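You operate a simulated robot arm through the tools that you are given. There is no shell and no other tool.

You run a simulated robot arm. Do the job below in one go: nothing can be reset, and whatever is moved stays where it is left.

TASK
Pull rose once into the bottle under the nozzle, stand it in the blue cup, fit and prime its pump.
Fine: turn the turntable to LOAD for it; dial and slider stay; no drips; the pump that matches its collar, pushed home; stop at the first or second spray. Set down upright: small brown bottle.

The check looks at the end state, three seconds after you hand in, the way a careful person would. Anything else that was tipped, shoved, dropped, spilled or broken makes it a failure.

THE ROBOT
A 6-joint arm with a two-finger gripper, fixed in place. Base frame: the origin is on the floor under the middle of its stand, x ahead of it, y to its left, z up; the work surface is at about z = 840. Lengths are in mm, angles in degrees, forces in N, time in s.
It reaches about 1298 mm from its shoulder. Its first joint turns from -149.0 to 149.0 degrees. Payload 1.57 kg.
Tool frame: the origin (TCP) lies between the finger pads and is the grasp point; the fingertips stand 21 mm ahead of it; z points along the fingers, y is the line along which they close. The gripper opens to 70 mm; its body begins 50 mm behind the TCP.
Orientation is that of the tool frame in the base frame, as a unit quaternion [x, y, z, w]. With the fingers straight down and closing along the base's y, the tool's x points along the base's -x, its y along +y and its z along -z.

THE INTERFACE
- The arm moves only by the tool play_rows. Its argument "targets" is a list of rows, each a list of 3 entries, a list of its own where there are three numbers: the turn, a rotation vector about the base's x, y, z in degrees, then the shift along the base's x, y, z in mm, then the gripper command, from -1 (fully open) to 1 (shut), values between in proportion. In form: [[[rx, ry, rz], [dx, dy, dz], jaw], ...]. A call has 1 to 20 rows; each row shifts and turns the commanded pose from where the row before left it. Each row takes 0.2 s and may step no farther than 50 mm and 8.6 degrees from the row before; otherwise, or with a gripper value out of range, the whole call is refused. Where a pose cannot be reached the arm comes as near as it can. A force on the tool above 40 N (or 10 N above the force at the start of the call, whichever is more), or a blocked arm, ends the call early, and 0.2 s more pass. The fingers move at their own pace (about 64.8 mm/s each) and stop on an object; they squeeze with about 23 N. The grip force told is the motor's: it shows also when the fingers shut on nothing. Time passes only in rows, and 0.2 s behind the last, so rows that do not move let the fingers close. The reply holds the time, the measured pose of the TCP, the force on the tool along the base axes, the opening and the grip force, in the units named above and with some noise, with the torque about the TCP (base axes, N m) and any sound that the robot's microphone picked up.
- Cameras (640 x 400 px; columns grow to the right, rows downward): "scene" is fixed at [387, -635.5, 1594.6]; the picture's right is [0.97, -0.26, 0.00], its down [-0.09, -0.33, -0.94] and it looks along [0.24, 0.91, -0.35] (base axes); focal length 338 px, centre (320, 200). "wrist" rides on the gripper at [79, 4, -81] in the tool frame; the picture's right is [-0.05, 1.00, 0.00], its down [-0.67, -0.04, -0.74] and it looks along [-0.74, -0.04, 0.67] (tool axes); focal length 256 px, centre (320, 200). There is no depth. A picture from a camera that has moved, and an enlarged one, comes with that camera's place and axes in the base frame and with its lens. The place of the scene camera against the robot may be out by one fixed shift of up to 25 mm in any direction.
- snapshot(camera): a new picture of that camera. No time passes.
- slide_trunk(by): slides the trunk up (or, below 0, down) by that many mm; the arm rides with it, the base frame stays. It gives what a move gives, with no picture.
- inspect(camera, box): a new picture of the part [left, top, right, bottom] of that camera's present view, enlarged. No time passes.
- job_done(): hands the job in; it is judged then, once.

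Nothing tells you positions but the pictures and the camera data. Unless the task says otherwise, let go and move clear before handing in.

The tools are called after "Emit:" as a command line: name --argument value ..., lists and objects as JSON in quotes. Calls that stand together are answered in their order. play_rows: Moves the arm, as the interface text tells. Its arguments: {"type":"object","properties":{"targets":{"type":"array"}},"required":["targets"]} The other tools are called the same way: slide_trunk (by) moves the trunk up or down; snapshot (camera) takes a picture; inspect (camera, box) takes an enlarged picture of a part of a camera's view; job_done () hands the job in.

At the start:

```text
t: 0.0
tool_pos: [472.0, 482.4, 1219.8]
tcp_rot: [0.0, 1.0, 0.0, 0.0]
force: [0.1, -0.1, 0.0]
moment: [-0.01, -0.01, 0.01]
grip_width: 70.1
gripper_force: 0.0
trunk travel left (down, up): [-902.0, 68.0]
```

scene: 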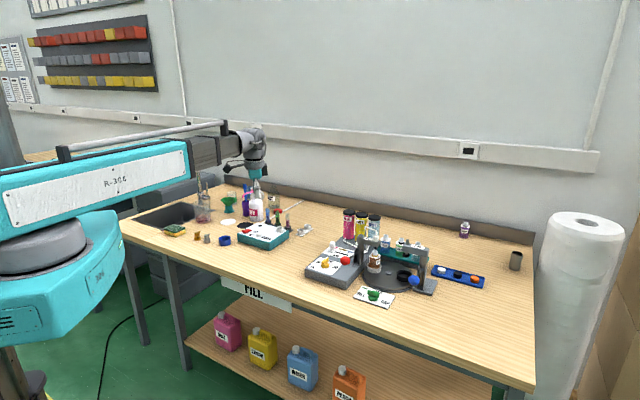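
wrist: 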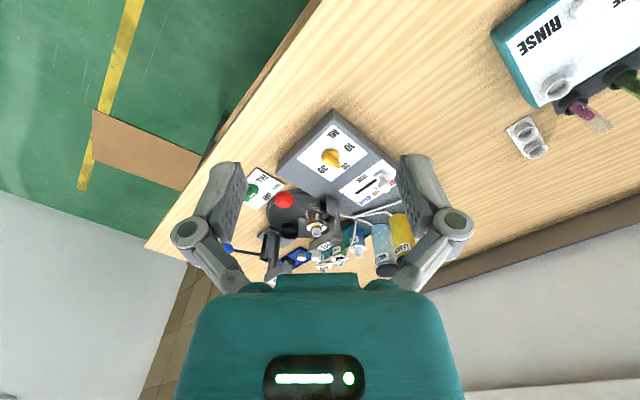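

The scene shows a bench with a filling station (dial, slider, turntable, bottles), a rinse box at the left, and racks of caps. I'll look closer at the parts before moving anything.

Emit:
inspect --camera "scene" --box '[300, 200, 460, 310]'

Emit:
inspect --camera "scene" --box '[150, 170, 320, 260]'

Emit:
inspect --camera "scene" --box '[420, 200, 540, 300]'

Emit:
inspect --camera "wrist" --box '[220, 100, 440, 280]'

```text
3.64 times, centred on (380, 255) of scene
camera zoom: at [387.0, -635.5, 1594.6], right [0.97, -0.26, 0.0], down [-0.09, -0.33, -0.94], along [0.24, 0.91, -0.35], focal length 1228 px, centre (102, 0)
```

zoom: 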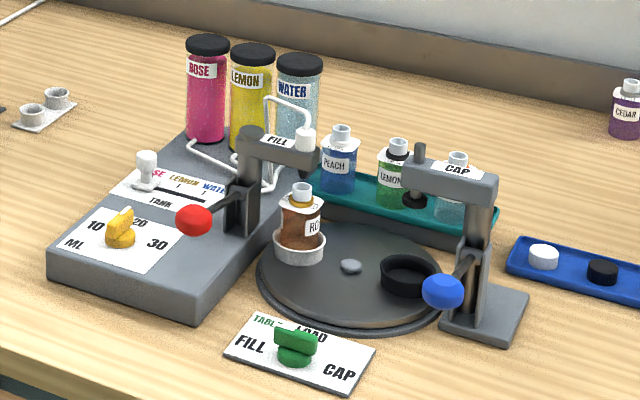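

```text
3.76 times, centred on (235, 215) of scene
camera zoom: at [387.0, -635.5, 1594.6], right [0.97, -0.26, 0.0], down [-0.09, -0.33, -0.94], along [0.24, 0.91, -0.35], focal length 1272 px, centre (640, 144)
```

zoom: 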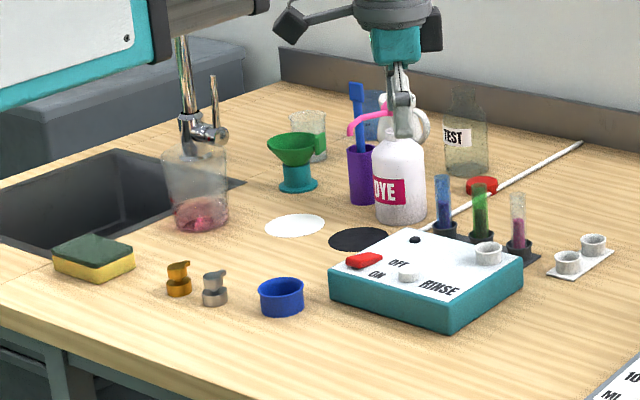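

```text
4.00 times, centred on (480, 250) of scene
camera zoom: at [387.0, -635.5, 1594.6], right [0.97, -0.26, 0.0], down [-0.09, -0.33, -0.94], along [0.24, 0.91, -0.35], focal length 1351 px, centre (-320, 0)
```

zoom: 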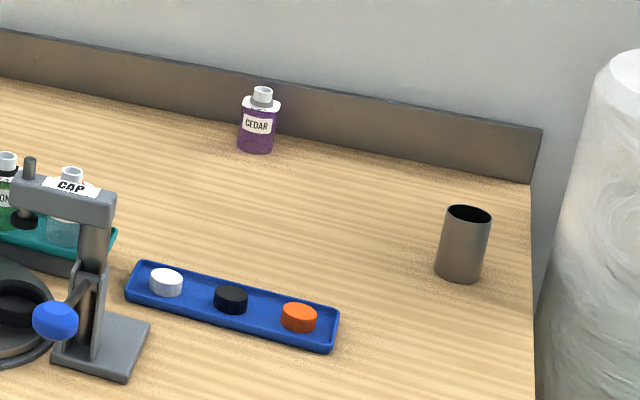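

```text
2.22 times, centred on (330, 190) of wrist
camera zoom: at [392.2, 486.8, 1301.4], right [0.05, 1.0, 0.0], down [0.67, -0.04, 0.74], along [0.74, -0.04, -0.67], focal length 569 px, centre (298, 222)
```

zoom: 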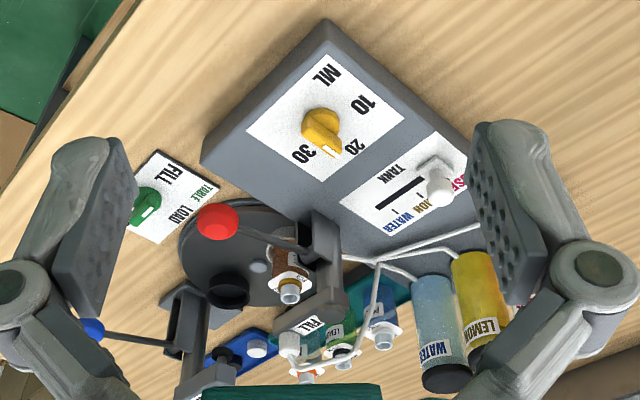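

I can see the station: dial box with ROSE/LEMON/WATER tanks, fill lever (red ball), turntable with the brown bottle, a TABLE selector, and on the left the blue cup with a gold and a silver pump. I'll bring the wrist camera closer to the station to locate things accurately.

Emit:
play_rows --targets '[[[0, 0, 0], [42, -10, -25], -1], [[0, 0, 0], [42, -10, -25], -1], [[0, 0, 0], [42, -10, -25], -1], [[0, 0, 0], [42, -10, -25], -1]]'

Emit:
snapshot --camera "wrist"

```text
t: 1.0
tool_pos: [639.3, 442.8, 1220.3]
tcp_rot: [0.0, 1.0, -0.001, 0.0]
force: [0.2, 0.8, -0.8]
moment: [-0.04, -0.01, 0.0]
grip_width: 70.2
gripper_force: 0.0
out of reach, approached as far as the arm can: row 1, 2, 3, 4
trunk travel left (down, up): [-902.0, 68.0]
```

```text
taken
camera wrist: at [560.4, 446.8, 1301.1], right [0.05, 1.0, 0.0], down [0.67, -0.04, 0.74], along [0.74, -0.04, -0.67], focal length 256 px, centre (320, 200)
```

wrist: 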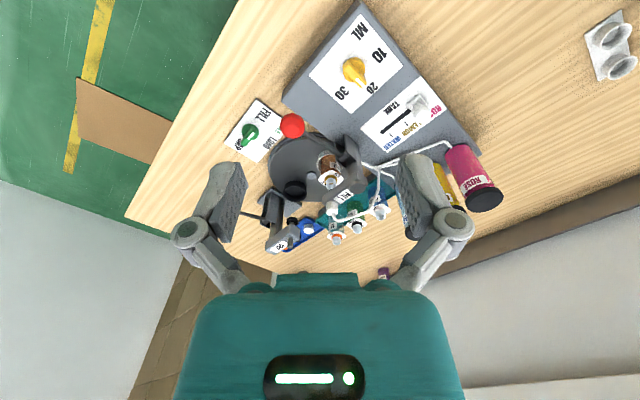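

The arm can't go lower at this trunk height. I'll slide the trunk down a bit and look again.

Emit:
slide_trunk --by -120

Emit:
snapshot --camera "scene"

Emit:
snapshot --camera "wrist"

```text
t: 2.5
tool_pos: [639.6, 444.1, 1100.6]
tcp_rot: [-0.001, 1.0, 0.0, -0.001]
force: [-0.6, -0.5, -1.1]
moment: [-0.04, 0.04, 0.03]
grip_width: 70.1
gripper_force: 0.0
trunk travel left (down, up): [-782.0, 188.0]
```

```text
taken
```

scene: 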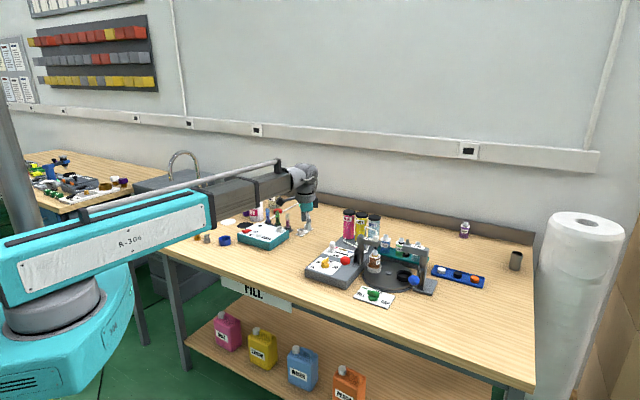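

```text
taken
camera wrist: at [559.1, 446.8, 1181.5], right [0.05, 1.0, 0.0], down [0.67, -0.04, 0.74], along [0.74, -0.04, -0.67], focal length 256 px, centre (320, 200)
```

wrist: 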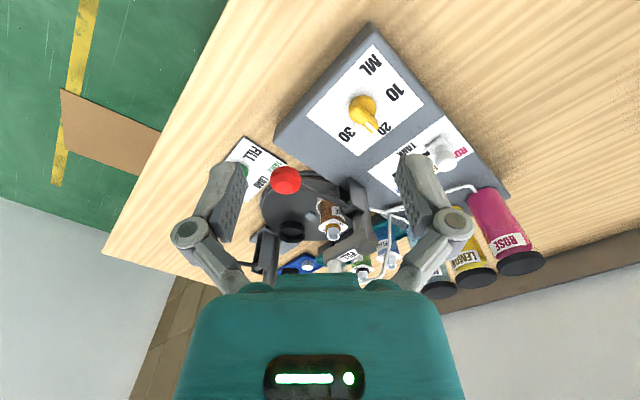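

The arm seems planar (z only changed with the trunk). A tiny test of vertical motion and of tilt will show how it behaves.

Emit:
play_rows --targets '[[[0, 0, 0], [0, 0, 20], -1], [[0, 0, 0], [0, 0, 20], -1]]'

Emit:
play_rows --targets '[[[0, -8, 0], [0, 0, 0], -1], [[0, -8, 0], [0, 0, 0], -1]]'

```text
t: 3.1
tool_pos: [639.3, 442.9, 1099.5]
tcp_rot: [0.0, 1.0, 0.0, -0.001]
force: [0.4, -0.4, -0.5]
moment: [0.02, -0.03, 0.01]
grip_width: 69.9
gripper_force: 0.1
out of reach, approached as far as the arm can: row 1, 2
trunk travel left (down, up): [-782.0, 188.0]
```

```text
t: 3.7
tool_pos: [637.9, 443.0, 1108.9]
tcp_rot: [0.0, 0.99, 0.0, 0.14]
force: [0.9, -0.1, -0.1]
moment: [0.04, 0.01, -0.03]
grip_width: 70.0
gripper_force: 0.0
out of reach, approached as far as the arm can: row 2
trunk travel left (down, up): [-782.0, 188.0]
```

Confirmed: height comes only from the trunk (or wrist tilt, with wrist pivot about 240 mm above the TCP). I'll take a look from here, zoomed.

Emit:
inspect --camera "wrist" --box '[220, 120, 420, 245]'

Emit:
inspect --camera "scene" --box '[350, 235, 410, 275]'

Emit:
inspect --camera "scene" --box '[345, 275, 415, 315]'

Emit:
inspect --camera "scene" --box '[180, 225, 240, 260]'

```text
3.20 times, centred on (320, 182) of wrist
camera zoom: at [539.3, 446.8, 1163.7], right [0.05, 1.0, 0.01], down [0.43, -0.04, 0.9], along [0.9, -0.04, -0.43], focal length 819 px, centre (320, 256)
```

zoom: 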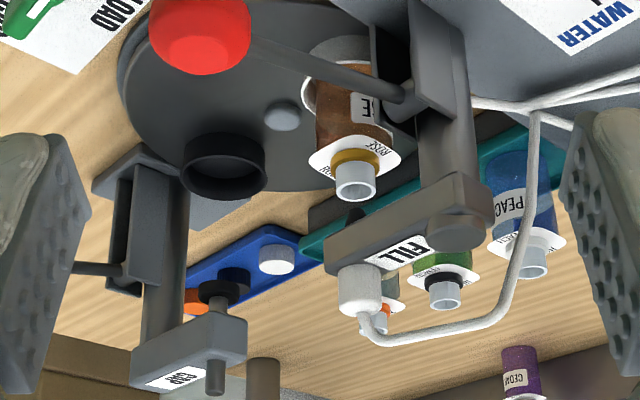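

```text
10.00 times, centred on (380, 255) of scene
camera zoom: at [387.0, -635.5, 1594.6], right [0.97, -0.26, 0.0], down [-0.09, -0.33, -0.94], along [0.24, 0.91, -0.35], focal length 3378 px, centre (-280, -350)
```

zoom: 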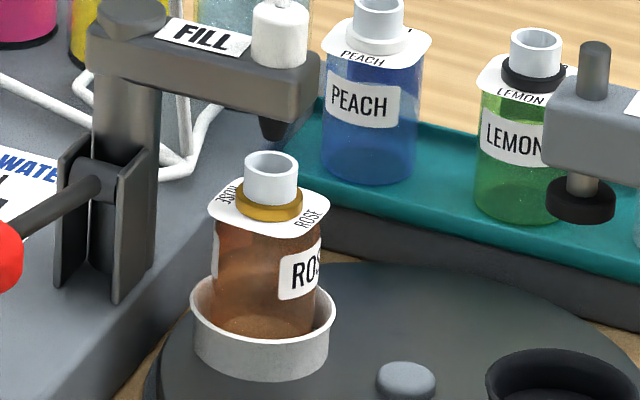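

```text
9.14 times, centred on (380, 295) of scene
camera zoom: at [387.0, -635.5, 1594.6], right [0.97, -0.26, 0.0], down [-0.09, -0.33, -0.94], along [0.24, 0.91, -0.35], focal length 3088 px, centre (-229, -669)
```

zoom: 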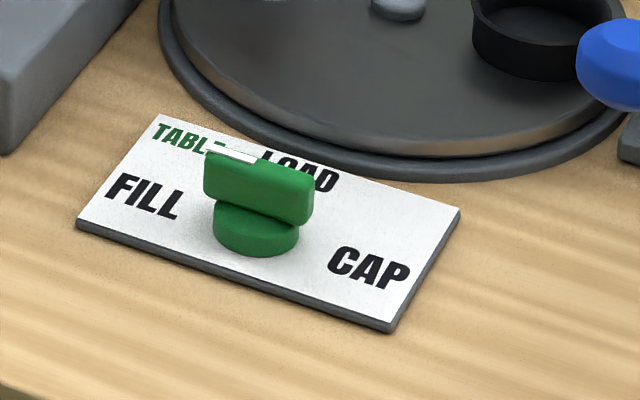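

```text
10.67 times, centred on (210, 242) of scene
camera zoom: at [387.0, -635.5, 1594.6], right [0.97, -0.26, 0.0], down [-0.09, -0.33, -0.94], along [0.24, 0.91, -0.35], focal length 3603 px, centre (1493, -253)
```

zoom: 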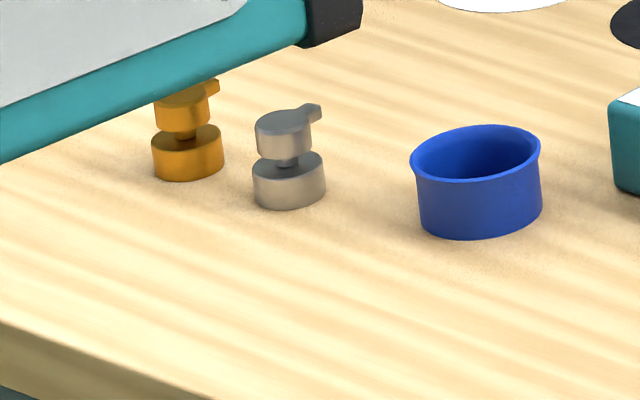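

The bottle's collar is gold, so the gold pump is its match; the TABLE knob points at FILL. Now I'll tilt the wrist so its camera looks nearly straight down over the station, to get accurate positions.

Emit:
play_rows --targets '[[[0, 8, 0], [0, 0, 0], -1], [[0, 8, 0], [0, 0, 0], -1], [[0, 8, 0], [30, -8, 0], -1], [[0, 8, 0], [30, -8, 0], -1], [[0, 8, 0], [30, -8, 0], -1], [[0, 8, 0], [30, -8, 0], -1], [[0, 8, 0], [30, -8, 0], -1]]'

Emit:
snapshot --camera "wrist"

Emit:
snapshot --camera "scene"

```text
t: 5.3
tool_pos: [776.6, 428.4, 1128.7]
tcp_rot: [0.014, 0.962, 0.038, -0.27]
force: [-0.4, -0.1, -0.4]
moment: [-0.03, 0.0, 0.01]
grip_width: 70.1
gripper_force: 0.2
out of reach, approached as far as the arm can: row 1, 4, 5, 6, 7
trunk travel left (down, up): [-782.0, 188.0]
```

```text
taken
camera wrist: at [751.9, 425.7, 1238.3], right [0.09, 0.99, 0.04], down [0.95, -0.1, 0.28], along [0.29, 0.01, -0.96], focal length 256 px, centre (320, 200)
```

wrist: 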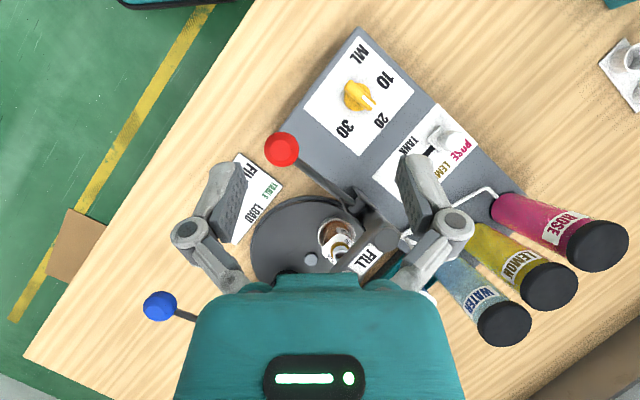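

```text
taken
```

scene: 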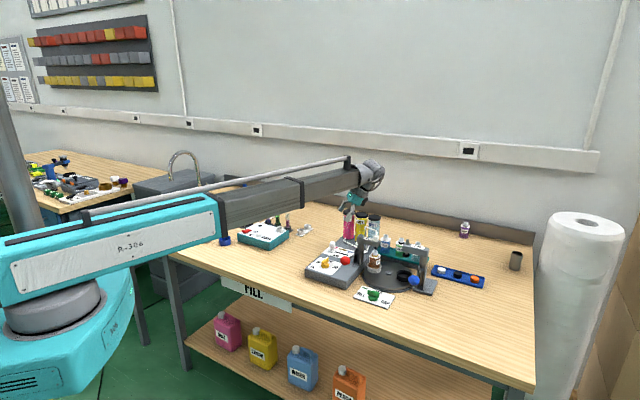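

Emit:
inspect --camera "wrist" --box '[220, 120, 420, 290]'

Emit:
inspect --camera "wrist" --box '[280, 20, 500, 200]'

```text
2.35 times, centred on (320, 205) of wrist
camera zoom: at [751.9, 425.7, 1238.3], right [0.09, 0.99, 0.04], down [0.95, -0.1, 0.28], along [0.29, 0.01, -0.96], focal length 602 px, centre (320, 188)
```

zoom: 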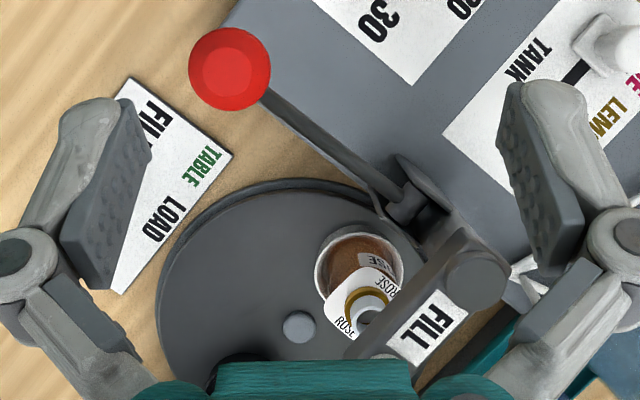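

```text
2.22 times, centred on (390, 110) of wrist
camera zoom: at [751.9, 425.7, 1238.3], right [0.09, 0.99, 0.04], down [0.95, -0.1, 0.28], along [0.29, 0.01, -0.96], focal length 569 px, centre (164, 400)
```

zoom: 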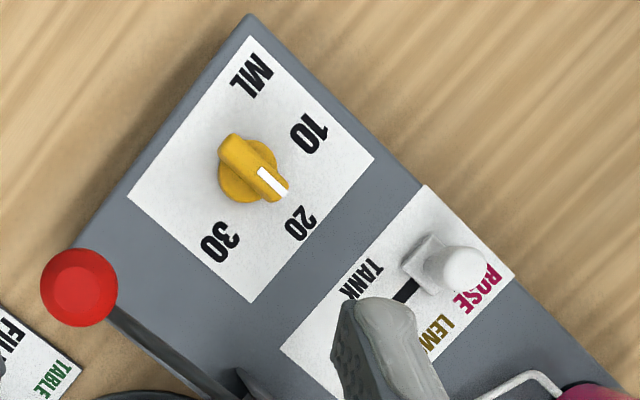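

Dial is at 20, slider at ROSE, and the red ball is around (776, 392, 951), with its lever hinged about 120 mm behind it. I'll straighten the tool again and check how the commanded pose is tracked.

Emit:
play_rows --targets '[[[0, -8, 0], [0, 0, 0], -1], [[0, -8, 0], [0, 0, 0], -1], [[0, -8, 0], [0, 0, 0], -1], [[0, -7.4, 0], [0, 0, 0], -1]]'

```text
t: 6.3
tool_pos: [774.7, 428.0, 1101.3]
tcp_rot: [0.002, 0.999, 0.042, 0.002]
force: [0.9, 0.1, 0.2]
moment: [0.0, -0.02, 0.03]
grip_width: 69.9
gripper_force: 0.0
out of reach, approached as far as the arm can: row 1, 2, 3
trunk travel left (down, up): [-782.0, 188.0]
```

Emit:
play_rows --targets '[[[-4.8, 0, 0], [0, 0, 0], -1], [[0, 0, 7.5], [0, -6, 0], -1], [[0, 0, 7.5], [0, -6, 0], -1], [[0, 0, 7.5], [0, -6, 0], -1], [[0, 0, 7.5], [0, -6, 0], -1], [[0, 0, 7.5], [0, -6, 0], -1], [[0, 0, 7.5], [0, -6, 0], -1]]'

Emit:
snapshot --camera "wrist"

Emit:
snapshot --camera "scene"

```text
t: 7.9
tool_pos: [775.1, 392.2, 1100.8]
tcp_rot: [-0.381, 0.924, 0.001, 0.001]
force: [0.3, -0.1, -1.0]
moment: [0.0, -0.02, 0.03]
grip_width: 69.9
gripper_force: 0.1
trunk travel left (down, up): [-782.0, 188.0]
```

```text
taken
camera wrist: at [716.5, 338.9, 1181.2], right [-0.67, 0.75, 0.0], down [0.5, 0.44, 0.75], along [0.56, 0.5, -0.67], focal length 256 px, centre (320, 200)
```

wrist: 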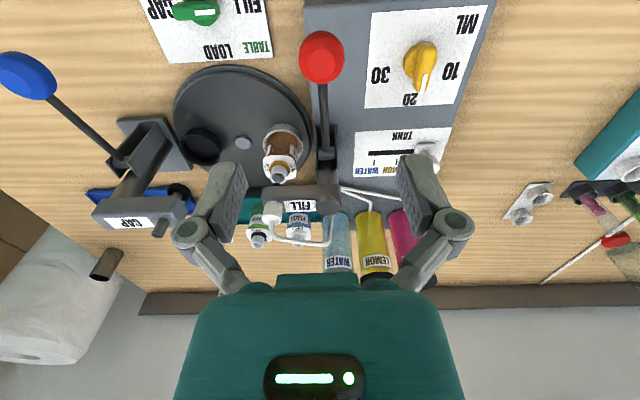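

```text
taken
```

scene: 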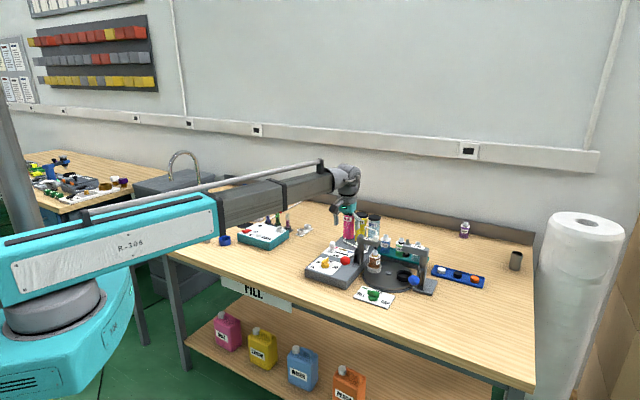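

This view is nicely aligned with the station. I'll zoom in, then lower the trunk a bit and zoom again to triangulate.

Emit:
inspect --camera "wrist" --box '[160, 20, 360, 145]'

Emit:
inspect --camera "wrist" --box '[160, 80, 360, 205]'

Emit:
slide_trunk --by -80

Emit:
snapshot --camera "wrist"

Emit:
inspect --camera "wrist" --box '[160, 0, 400, 150]'

Emit:
inspect --camera "wrist" --box '[160, 100, 360, 225]'

```text
3.20 times, centred on (260, 82) of wrist
camera zoom: at [716.5, 338.9, 1181.2], right [-0.67, 0.75, 0.0], down [0.5, 0.44, 0.75], along [0.56, 0.5, -0.67], focal length 819 px, centre (512, 576)
```

zoom: 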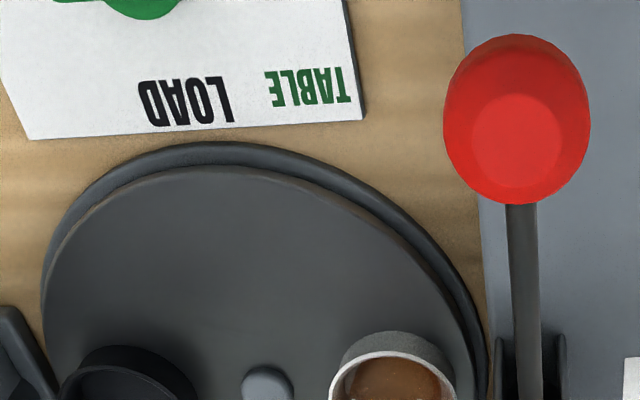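

```text
3.20 times, centred on (260, 142) of wrist
camera zoom: at [716.5, 338.9, 1181.2], right [-0.67, 0.75, 0.0], down [0.5, 0.44, 0.75], along [0.56, 0.5, -0.67], focal length 819 px, centre (512, 384)
```

zoom: 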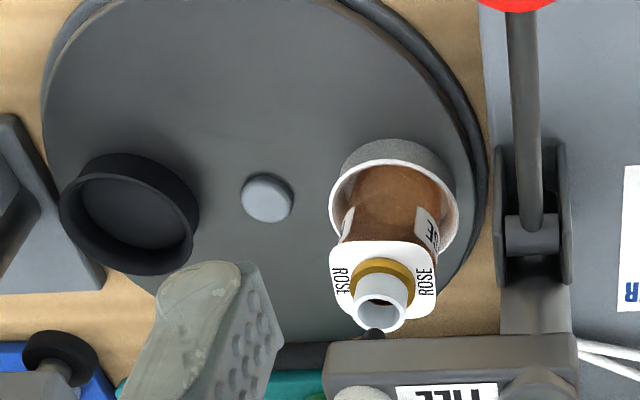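

```text
t: 9.1
tool_pos: [775.8, 393.2, 1021.2]
tcp_rot: [-0.379, 0.925, 0.0, 0.001]
force: [0.2, 0.2, -0.5]
moment: [0.01, 0.04, 0.0]
grip_width: 70.1
gripper_force: 0.0
trunk travel left (down, up): [-702.0, 268.0]
```

```text
taken
camera wrist: at [716.2, 339.3, 1101.3], right [-0.66, 0.75, 0.0], down [0.5, 0.44, 0.75], along [0.56, 0.5, -0.67], focal length 256 px, centre (320, 200)
```

wrist: 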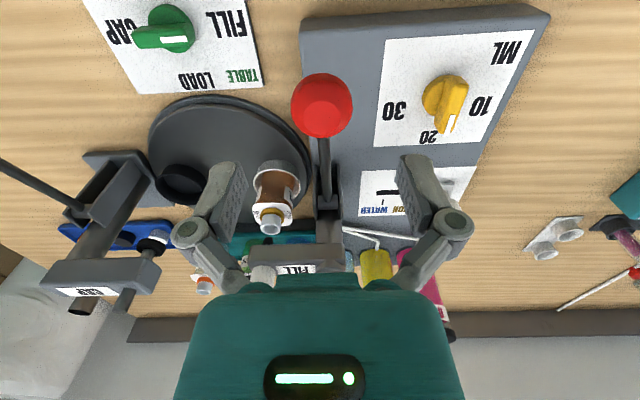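

```text
2.67 times, centred on (280, 75) of wrist
camera zoom: at [716.2, 339.3, 1101.3], right [-0.66, 0.75, 0.0], down [0.5, 0.44, 0.75], along [0.56, 0.5, -0.67], focal length 683 px, centre (427, 533)
```

zoom: 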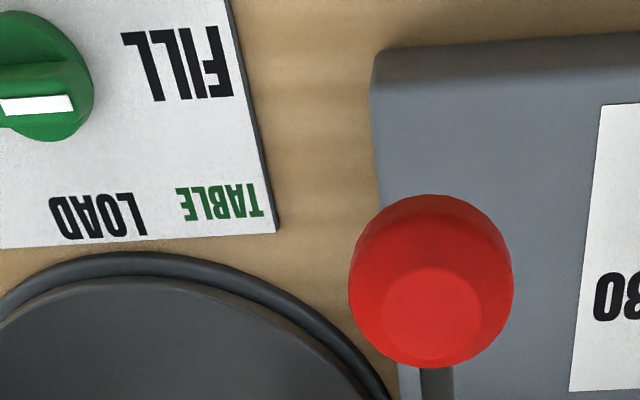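

```text
3.20 times, centred on (260, 162) of wrist
camera zoom: at [716.2, 339.3, 1101.3], right [-0.66, 0.75, 0.0], down [0.5, 0.44, 0.75], along [0.56, 0.5, -0.67], focal length 819 px, centre (512, 320)
```

zoom: 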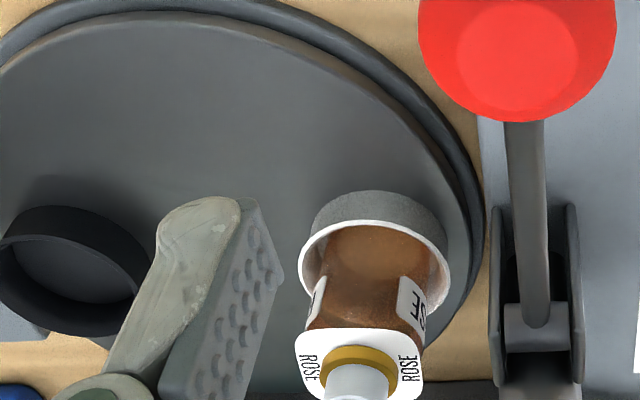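

The ball is at about (774, 392, 952), diameter ~37 mm, with its hinge at (865, 482, 916). I'll close the fingers and push down on top of the ball in small trunk steps, watching force and sound.

Emit:
play_rows --targets '[[[0, 0, 0], [-2.8, -2.5, 0], 1], [[0, 0, 0], [0, 0, 0], 1], [[0, 0, 0], [0, 0, 0], 1], [[0, 0, 0], [0, 0, 0], 1]]'

Emit:
slide_trunk --by -25

Emit:
snapshot --camera "wrist"

Emit:
inspect --camera "scene" --box '[300, 190, 460, 290]'

```text
t: 10.1
tool_pos: [772.5, 390.9, 1021.0]
tcp_rot: [-0.38, 0.925, 0.001, 0.001]
force: [0.0, -0.5, -0.3]
moment: [0.01, 0.0, 0.01]
grip_width: 0.0
gripper_force: 23.0
trunk travel left (down, up): [-702.0, 268.0]
```

```text
t: 10.8
tool_pos: [772.5, 389.8, 995.1]
tcp_rot: [-0.38, 0.925, 0.0, 0.0]
force: [-1.2, 0.4, 0.5]
moment: [0.01, 0.01, -0.04]
grip_width: 0.1
gripper_force: 22.7
trunk travel left (down, up): [-677.0, 293.0]
```

```text
taken
camera wrist: at [713.3, 336.7, 1076.2], right [-0.66, 0.75, 0.0], down [0.5, 0.44, 0.75], along [0.56, 0.5, -0.67], focal length 256 px, centre (320, 200)
```

wrist: 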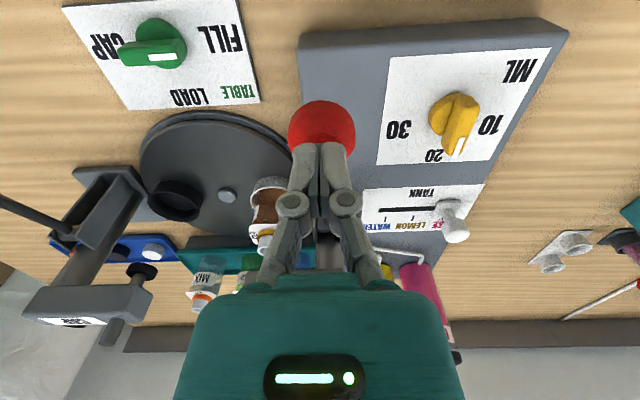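

```text
4.00 times, centred on (380, 240) of scene
camera zoom: at [387.0, -635.5, 1594.6], right [0.97, -0.26, 0.0], down [-0.09, -0.33, -0.94], along [0.24, 0.91, -0.35], focal length 1351 px, centre (80, 40)
```

zoom: 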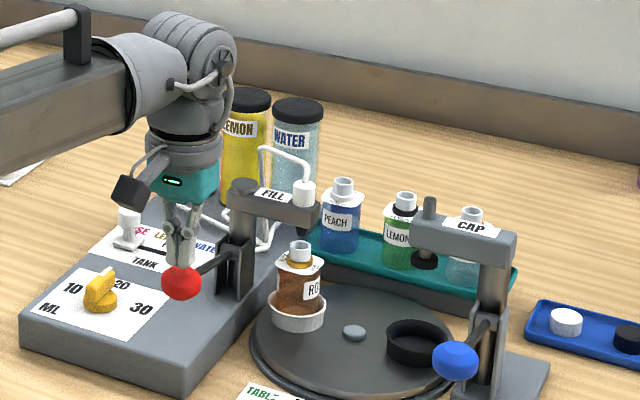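

The closed fingertips sit just above the ball, clear of the stand. Pushing down in small steps.

Emit:
slide_trunk --by -8

Emit:
slide_trunk --by -6

```text
t: 11.3
tool_pos: [772.3, 389.8, 987.5]
tcp_rot: [-0.38, 0.925, 0.001, 0.001]
force: [0.5, -0.8, 0.5]
moment: [0.01, 0.01, -0.01]
grip_width: 0.0
gripper_force: 22.8
trunk travel left (down, up): [-669.0, 301.0]
```

```text
t: 11.9
tool_pos: [772.7, 389.7, 982.2]
tcp_rot: [-0.379, 0.925, -0.001, 0.001]
force: [0.0, -0.4, -0.2]
moment: [0.02, 0.01, -0.02]
grip_width: 0.0
gripper_force: 22.8
trunk travel left (down, up): [-663.0, 307.0]
```

Emit:
snapshot --camera "wrist"

Emit:
inspect --camera "wrist" --box '[260, 80, 380, 155]'

Emit:
inspect --camera "scene" --box '[320, 220, 400, 270]'

```text
taken
camera wrist: at [713.4, 336.8, 1062.2], right [-0.66, 0.75, 0.0], down [0.5, 0.44, 0.75], along [0.56, 0.5, -0.67], focal length 256 px, centre (320, 200)
```

wrist: 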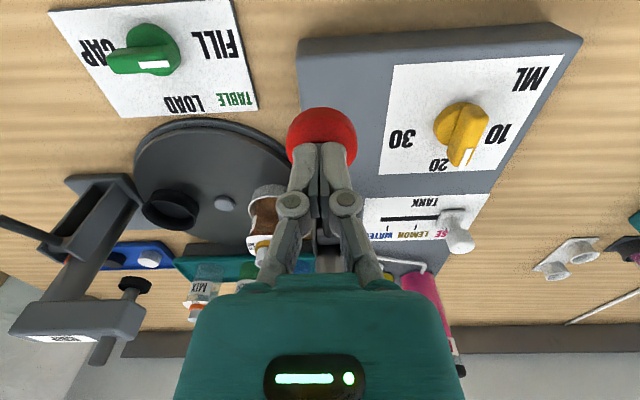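

```text
5.33 times, centred on (320, 118) of wrist
camera zoom: at [713.4, 336.8, 1062.2], right [-0.66, 0.75, 0.0], down [0.5, 0.44, 0.75], along [0.56, 0.5, -0.67], focal length 1365 px, centre (320, 640)
```

zoom: 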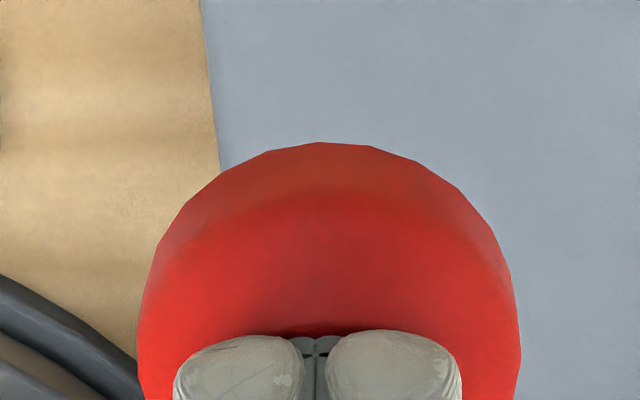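

```text
8.00 times, centred on (360, 245) of scene
camera zoom: at [387.0, -635.5, 1594.6], right [0.97, -0.26, 0.0], down [-0.09, -0.33, -0.94], along [0.24, 0.91, -0.35], focal length 2702 px, centre (0, -160)
```

zoom: 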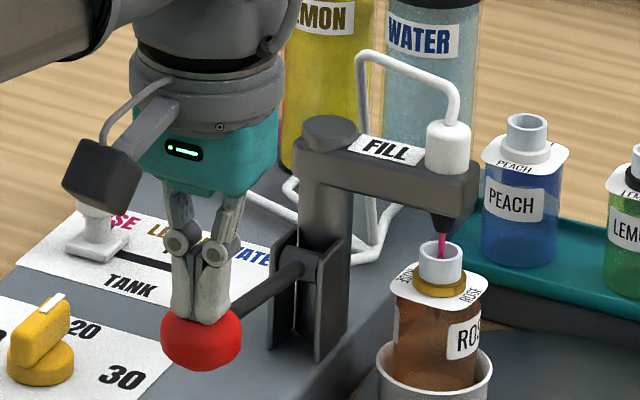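

Rose is already streaming into the bottle and the lever is very light. I'll continue the stroke down to its stop in steps, watching force.

Emit:
slide_trunk --by -14

Emit:
inspect --camera "scene" --box '[320, 220, 400, 270]'

```text
t: 12.5
tool_pos: [773.4, 389.3, 968.1]
tcp_rot: [-0.379, 0.925, 0.001, 0.001]
force: [0.7, -0.2, 1.3]
moment: [0.05, 0.02, -0.02]
grip_width: 0.0
gripper_force: 23.2
trunk travel left (down, up): [-649.0, 321.0]
```

```text
8.00 times, centred on (360, 245) of scene
camera zoom: at [387.0, -635.5, 1594.6], right [0.97, -0.26, 0.0], down [-0.09, -0.33, -0.94], along [0.24, 0.91, -0.35], focal length 2702 px, centre (0, -160)
```

zoom: 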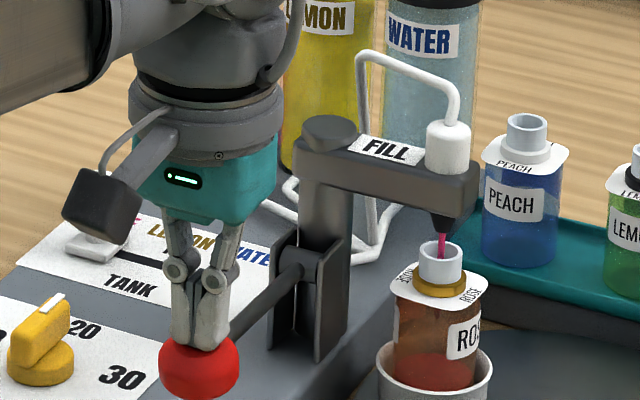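

Emit:
slide_trunk --by -12

Emit:
inspect --camera "scene" --box '[320, 220, 400, 270]'

```text
t: 13.1
tool_pos: [772.3, 389.5, 955.7]
tcp_rot: [-0.379, 0.925, 0.0, 0.001]
force: [-1.0, -1.0, 1.0]
moment: [-0.01, 0.04, 0.0]
grip_width: 0.0
gripper_force: 28.9
trunk travel left (down, up): [-637.0, 333.0]
```

```text
8.00 times, centred on (360, 245) of scene
camera zoom: at [387.0, -635.5, 1594.6], right [0.97, -0.26, 0.0], down [-0.09, -0.33, -0.94], along [0.24, 0.91, -0.35], focal length 2702 px, centre (0, -160)
```

zoom: 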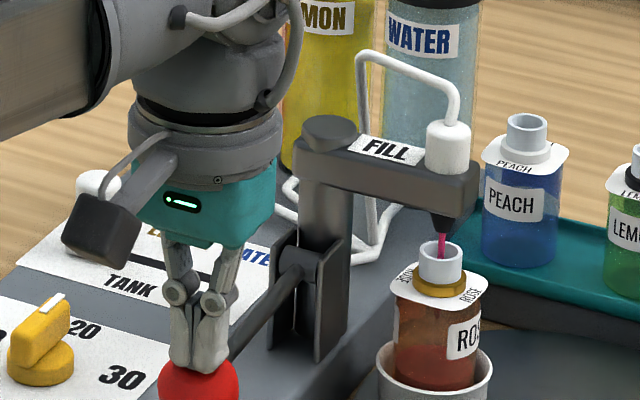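

Emit:
slide_trunk --by -10

Emit:
inspect --camera "scene" --box '[320, 220, 400, 270]'

```text
t: 13.7
tool_pos: [772.1, 389.3, 945.7]
tcp_rot: [-0.38, 0.925, 0.001, 0.001]
force: [-1.3, -1.6, 1.8]
moment: [-0.02, 0.01, -0.01]
grip_width: 0.1
gripper_force: 28.4
trunk travel left (down, up): [-627.0, 343.0]
```

```text
8.00 times, centred on (360, 245) of scene
camera zoom: at [387.0, -635.5, 1594.6], right [0.97, -0.26, 0.0], down [-0.09, -0.33, -0.94], along [0.24, 0.91, -0.35], focal length 2702 px, centre (0, -160)
```

zoom: 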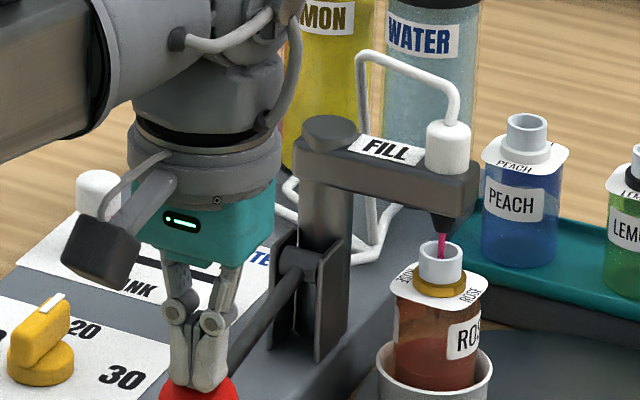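

Emit:
slide_trunk --by -6

Emit:
inspect --camera "scene" --box '[320, 220, 400, 270]'

Emit:
snapshot --camera "wrist"

```text
t: 14.2
tool_pos: [773.7, 390.8, 938.8]
tcp_rot: [-0.379, 0.925, 0.001, 0.0]
force: [-0.7, 0.1, 2.0]
moment: [0.0, 0.01, 0.02]
grip_width: 0.0
gripper_force: 28.5
trunk travel left (down, up): [-621.0, 349.0]
```

```text
8.00 times, centred on (360, 245) of scene
camera zoom: at [387.0, -635.5, 1594.6], right [0.97, -0.26, 0.0], down [-0.09, -0.33, -0.94], along [0.24, 0.91, -0.35], focal length 2702 px, centre (0, -160)
```

zoom: 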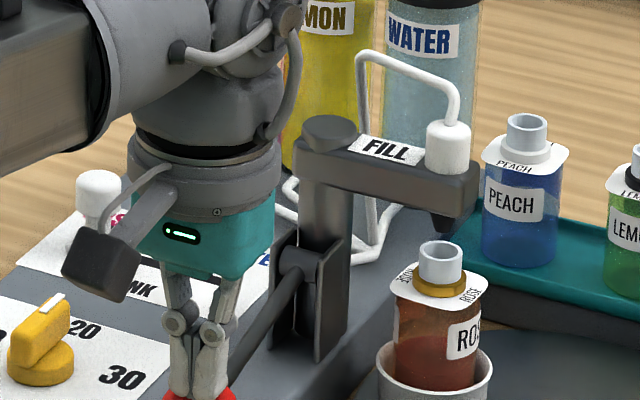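

```text
taken
camera wrist: at [713.4, 336.8, 1020.3], right [-0.66, 0.75, 0.0], down [0.5, 0.44, 0.75], along [0.56, 0.5, -0.67], focal length 256 px, centre (320, 200)
```

wrist: 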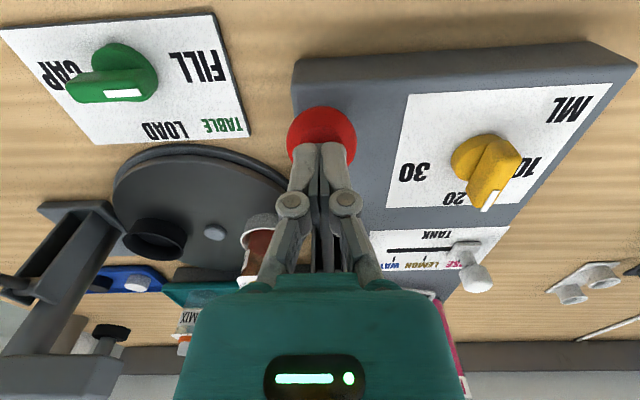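

The stream has stopped by itself: the metered dose is done. I'll let the lever rise back by raising the trunk.

Emit:
slide_trunk --by 30

Emit:
slide_trunk --by 30

Emit:
inspect --camera "scene" --box '[320, 220, 400, 270]'

Emit:
snapshot --camera "wrist"

```text
t: 15.0
tool_pos: [773.3, 389.9, 970.8]
tcp_rot: [-0.379, 0.925, 0.001, 0.001]
force: [-0.5, -0.5, 0.9]
moment: [-0.02, 0.0, -0.02]
grip_width: 0.0
gripper_force: 28.7
trunk travel left (down, up): [-651.0, 319.0]
```

```text
t: 15.8
tool_pos: [773.4, 390.5, 1000.1]
tcp_rot: [-0.38, 0.925, 0.0, 0.002]
force: [0.1, 0.4, 0.5]
moment: [-0.03, 0.01, 0.0]
grip_width: 0.0
gripper_force: 28.5
trunk travel left (down, up): [-681.0, 289.0]
```

```text
8.00 times, centred on (360, 245) of scene
camera zoom: at [387.0, -635.5, 1594.6], right [0.97, -0.26, 0.0], down [-0.09, -0.33, -0.94], along [0.24, 0.91, -0.35], focal length 2702 px, centre (0, -160)
```

zoom: 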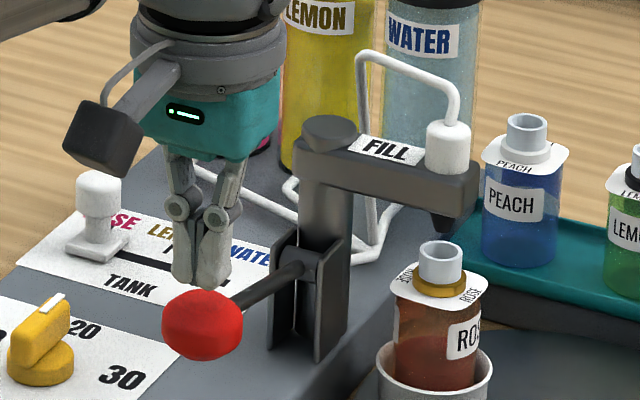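

```text
taken
camera wrist: at [713.6, 336.9, 1080.1], right [-0.66, 0.75, 0.0], down [0.5, 0.44, 0.75], along [0.56, 0.5, -0.67], focal length 256 px, centre (320, 200)
```

wrist: 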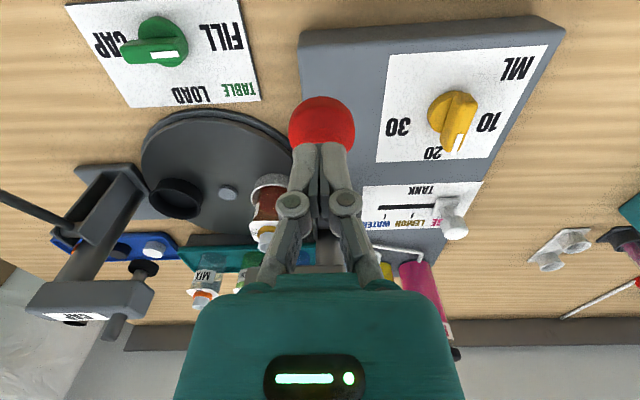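

The lever is back up, no drips visible. Next: the TABLE knob near (847, 285). I'll rise, turn the gripper so it can straddle the knob's blade, and look at it from above.

Emit:
slide_trunk --by 40

Emit:
play_rows --targets '[[[0, 0, 8.2], [6.7, -9.6, 0], 1], [[0, 0, 8.2], [6.7, -9.6, 0], 0], [[0, 0, 8.2], [6.7, -9.6, 0], -0.5], [[0, 0, 8.2], [6.7, -9.6, 0], -0.5], [[0, 0, 8.2], [6.7, -9.6, 0], -0.5], [[0, 0, 8.2], [6.7, -9.6, 0], -0.5], [[0, 0, 8.2], [6.7, -9.6, 0], -0.5], [[0, 0, 8.2], [6.7, -9.6, 0], -0.5], [[0, 0, 8.2], [6.7, -9.6, 0], -0.5], [[0, 0, 8.2], [6.7, -9.6, 0], -0.5], [[0, 0, 8.2], [6.7, -9.6, 0], -0.5]]'

Emit:
snapshot --camera "wrist"

Emit:
snapshot --camera "scene"

```text
t: 16.6
tool_pos: [774.0, 390.1, 1039.3]
tcp_rot: [-0.38, 0.925, 0.0, 0.0]
force: [-0.3, -0.4, 0.5]
moment: [-0.01, -0.04, -0.01]
grip_width: 0.0
gripper_force: 28.4
trunk travel left (down, up): [-721.0, 249.0]
```

```text
t: 19.0
tool_pos: [847.6, 285.0, 1040.6]
tcp_rot: [0.924, -0.383, -0.001, 0.0]
force: [-0.4, 0.2, -0.1]
moment: [-0.03, -0.02, 0.0]
grip_width: 52.6
gripper_force: 0.1
trunk travel left (down, up): [-721.0, 249.0]
```

```text
taken
camera wrist: at [900.1, 224.5, 1120.1], right [-0.74, -0.67, 0.0], down [-0.44, 0.49, 0.75], along [-0.5, 0.56, -0.67], focal length 256 px, centre (320, 200)
```

wrist: 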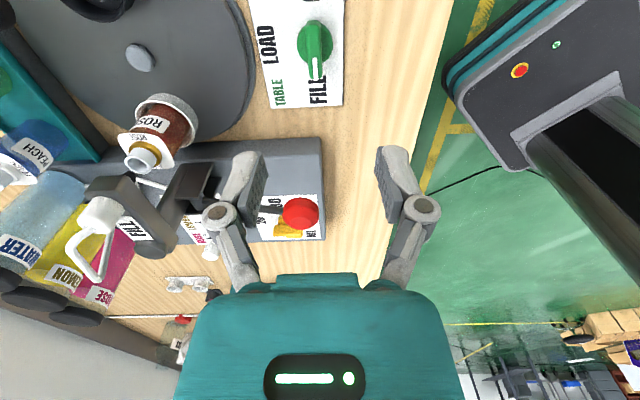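

```text
taken
```

scene: 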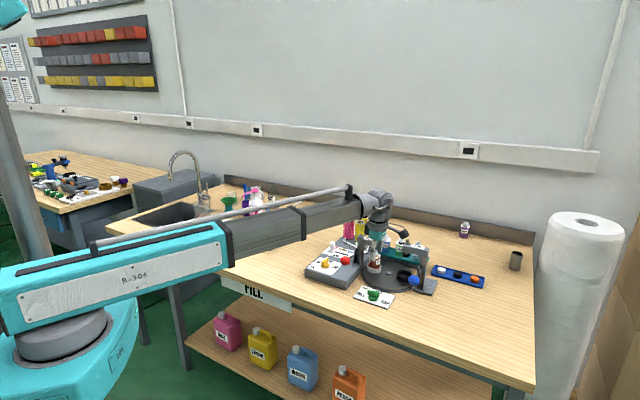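

Emit:
inspect --camera "wrist" --box '[240, 0, 400, 100]'

Emit:
slide_trunk --by -60

Emit:
inspect --camera "wrist" --box '[240, 0, 400, 100]'

Emit:
snapshot --camera "wrist"

```text
4.00 times, centred on (320, 50) of wrist
camera zoom: at [900.1, 224.5, 1120.1], right [-0.74, -0.67, 0.0], down [-0.44, 0.49, 0.75], along [-0.5, 0.56, -0.67], focal length 1024 px, centre (320, 800)
```

zoom: 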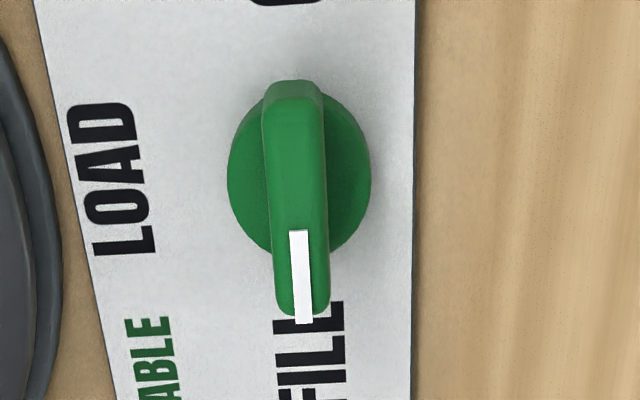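

```text
t: 20.0
tool_pos: [845.7, 285.5, 979.6]
tcp_rot: [0.923, -0.385, -0.001, 0.0]
force: [0.3, -0.1, 0.2]
moment: [0.02, 0.02, 0.0]
grip_width: 52.5
gripper_force: 0.1
trunk travel left (down, up): [-661.0, 309.0]
```

```text
4.00 times, centred on (320, 50) of wrist
camera zoom: at [899.6, 224.7, 1060.2], right [-0.75, -0.67, 0.0], down [-0.44, 0.5, 0.75], along [-0.5, 0.56, -0.67], focal length 1024 px, centre (320, 800)
```

zoom: 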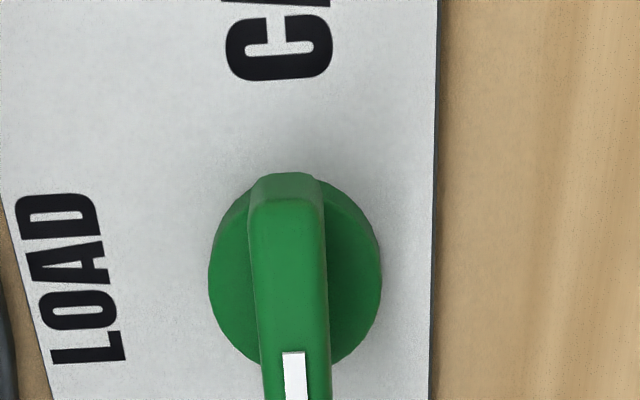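

```text
taken
camera wrist: at [899.6, 224.7, 1060.2], right [-0.75, -0.67, 0.0], down [-0.44, 0.5, 0.75], along [-0.5, 0.56, -0.67], focal length 256 px, centre (320, 200)
```

wrist: 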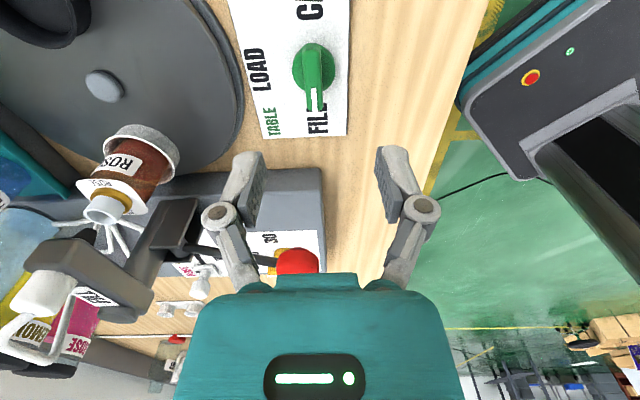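

The knob's center is at about (851, 286), blade top at z≈869. I'll center over it and descend, checking before closing.

Emit:
play_rows --targets '[[[0, 0, 0], [5.2, 0.7, 0], -0.5], [[0, 0, 0], [0, 0, 0], -0.5]]'

Emit:
slide_trunk --by -75

Emit:
snapshot --camera "wrist"

Emit:
inspect --camera "scene" --box '[330, 220, 450, 310]'

```text
t: 20.6
tool_pos: [851.6, 285.1, 980.5]
tcp_rot: [0.924, -0.383, -0.001, 0.001]
force: [0.0, 0.1, 0.8]
moment: [-0.01, 0.01, 0.01]
grip_width: 52.4
gripper_force: 0.1
trunk travel left (down, up): [-661.0, 309.0]
```

```text
t: 21.7
tool_pos: [851.2, 285.7, 904.5]
tcp_rot: [0.923, -0.384, -0.001, 0.0]
force: [-0.5, 1.0, 0.4]
moment: [-0.01, 0.01, -0.02]
grip_width: 52.4
gripper_force: 0.0
trunk travel left (down, up): [-586.0, 384.0]
```

```text
taken
camera wrist: at [905.0, 225.1, 985.2], right [-0.75, -0.67, 0.0], down [-0.44, 0.5, 0.75], along [-0.5, 0.56, -0.67], focal length 256 px, centre (320, 200)
```

wrist: 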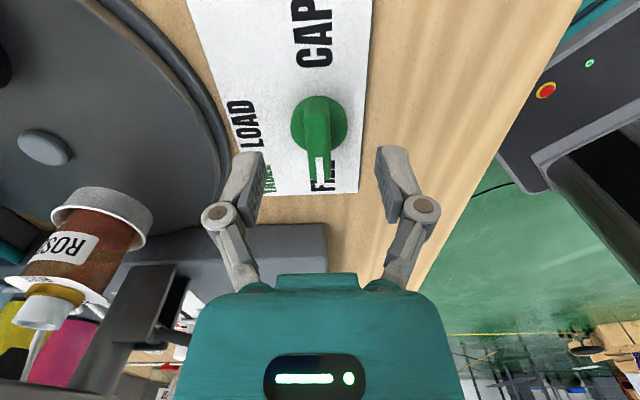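

```text
4.44 times, centred on (390, 265) of scene
camera zoom: at [387.0, -635.5, 1594.6], right [0.97, -0.26, 0.0], down [-0.09, -0.33, -0.94], along [0.24, 0.91, -0.35], focal length 1501 px, centre (9, -89)
```

zoom: 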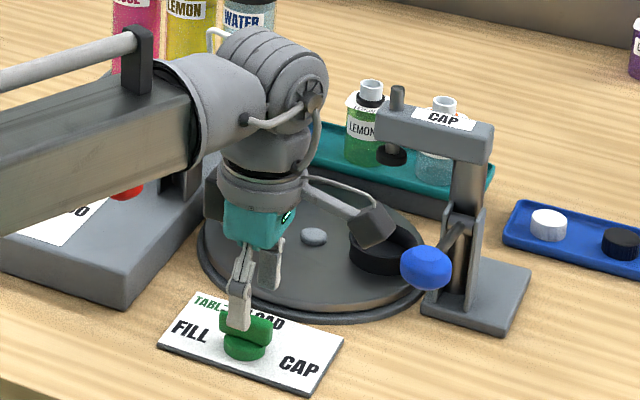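

Emit:
slide_trunk --by -26

Emit:
play_rows --targets '[[[0, 0, 0], [0, 0, 0], 0.2], [[0, 0, 0], [0, 0, 0], 0.6], [[0, 0, 0], [0, 0, 0], 1], [[0, 0, 0], [0, 0, 0], 1]]'

Emit:
snapshot --camera "wrist"

```text
t: 22.4
tool_pos: [852.0, 285.5, 878.7]
tcp_rot: [0.923, -0.384, 0.0, 0.0]
force: [0.0, 0.1, -0.2]
moment: [-0.02, -0.02, -0.01]
grip_width: 52.4
gripper_force: 0.2
trunk travel left (down, up): [-560.0, 410.0]
```

```text
t: 23.4
tool_pos: [853.7, 286.3, 878.6]
tcp_rot: [0.924, -0.383, 0.0, -0.001]
force: [6.0, 5.6, 5.5]
moment: [0.16, -0.08, -0.04]
grip_width: 13.1
gripper_force: 31.6
trunk travel left (down, up): [-560.0, 410.0]
```

```text
taken
camera wrist: at [905.6, 225.7, 959.1], right [-0.75, -0.67, 0.0], down [-0.44, 0.5, 0.75], along [-0.5, 0.56, -0.67], focal length 256 px, centre (320, 200)
```

wrist: 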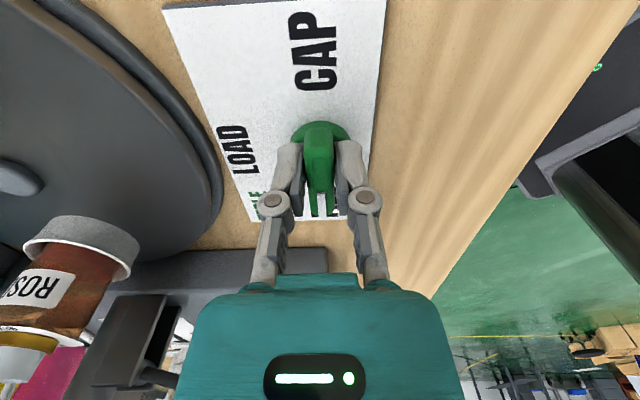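

The blade is held (13 mm). I'll re-centre slightly and turn the knob slowly clockwise toward LOAD, checking partway.

Emit:
play_rows --targets '[[[0, 0, 0], [0.8, 0.8, 0], 1], [[0, 0, -2], [0, 0, 0], 1], [[0, 0, -3], [0, 0, 0], 1], [[0, 0, -4], [0, 0, 0], 1], [[0, 0, -4], [0, 0, 0], 1], [[0, 0, -4], [0, 0, 0], 1], [[0, 0, -3], [0, 0, 0], 1]]'

Emit:
snapshot --camera "wrist"

Emit:
inspect --camera "scene" --box '[330, 220, 450, 310]'

```text
t: 25.0
tool_pos: [850.6, 284.9, 878.3]
tcp_rot: [0.842, -0.54, -0.001, 0.001]
force: [-20.9, -13.2, -18.0]
moment: [-0.43, 0.22, 0.14]
grip_width: 13.1
gripper_force: 32.0
trunk travel left (down, up): [-560.0, 410.0]
```

```text
taken
camera wrist: at [880.8, 210.2, 959.1], right [-0.93, -0.37, 0.0], down [-0.24, 0.62, 0.75], along [-0.28, 0.69, -0.67], focal length 256 px, centre (320, 200)
```

wrist: 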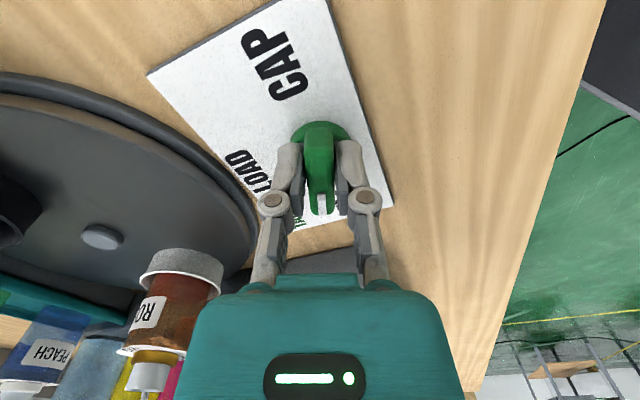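

```text
4.44 times, centred on (390, 265) of scene
camera zoom: at [387.0, -635.5, 1594.6], right [0.97, -0.26, 0.0], down [-0.09, -0.33, -0.94], along [0.24, 0.91, -0.35], focal length 1501 px, centre (9, -89)
```

zoom: 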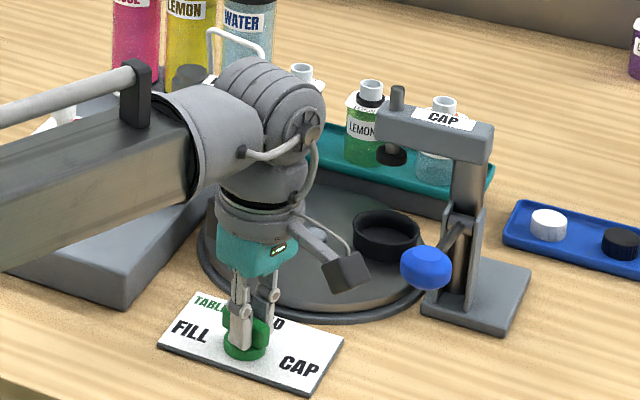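

The turntable follows the knob, bringing the bottle to the front. Side force has built up, so I'll ease the gripper position back before continuing.

Emit:
play_rows --targets '[[[0, 0, 0], [-0.6, -0.4, 0], 1], [[0, 0, 0], [0, 0, 0], 1]]'

```text
t: 25.6
tool_pos: [851.0, 284.9, 878.6]
tcp_rot: [0.842, -0.539, -0.002, 0.001]
force: [-22.3, -12.7, -20.2]
moment: [-0.78, 0.05, 0.11]
grip_width: 12.7
gripper_force: 32.4
trunk travel left (down, up): [-560.0, 410.0]
```

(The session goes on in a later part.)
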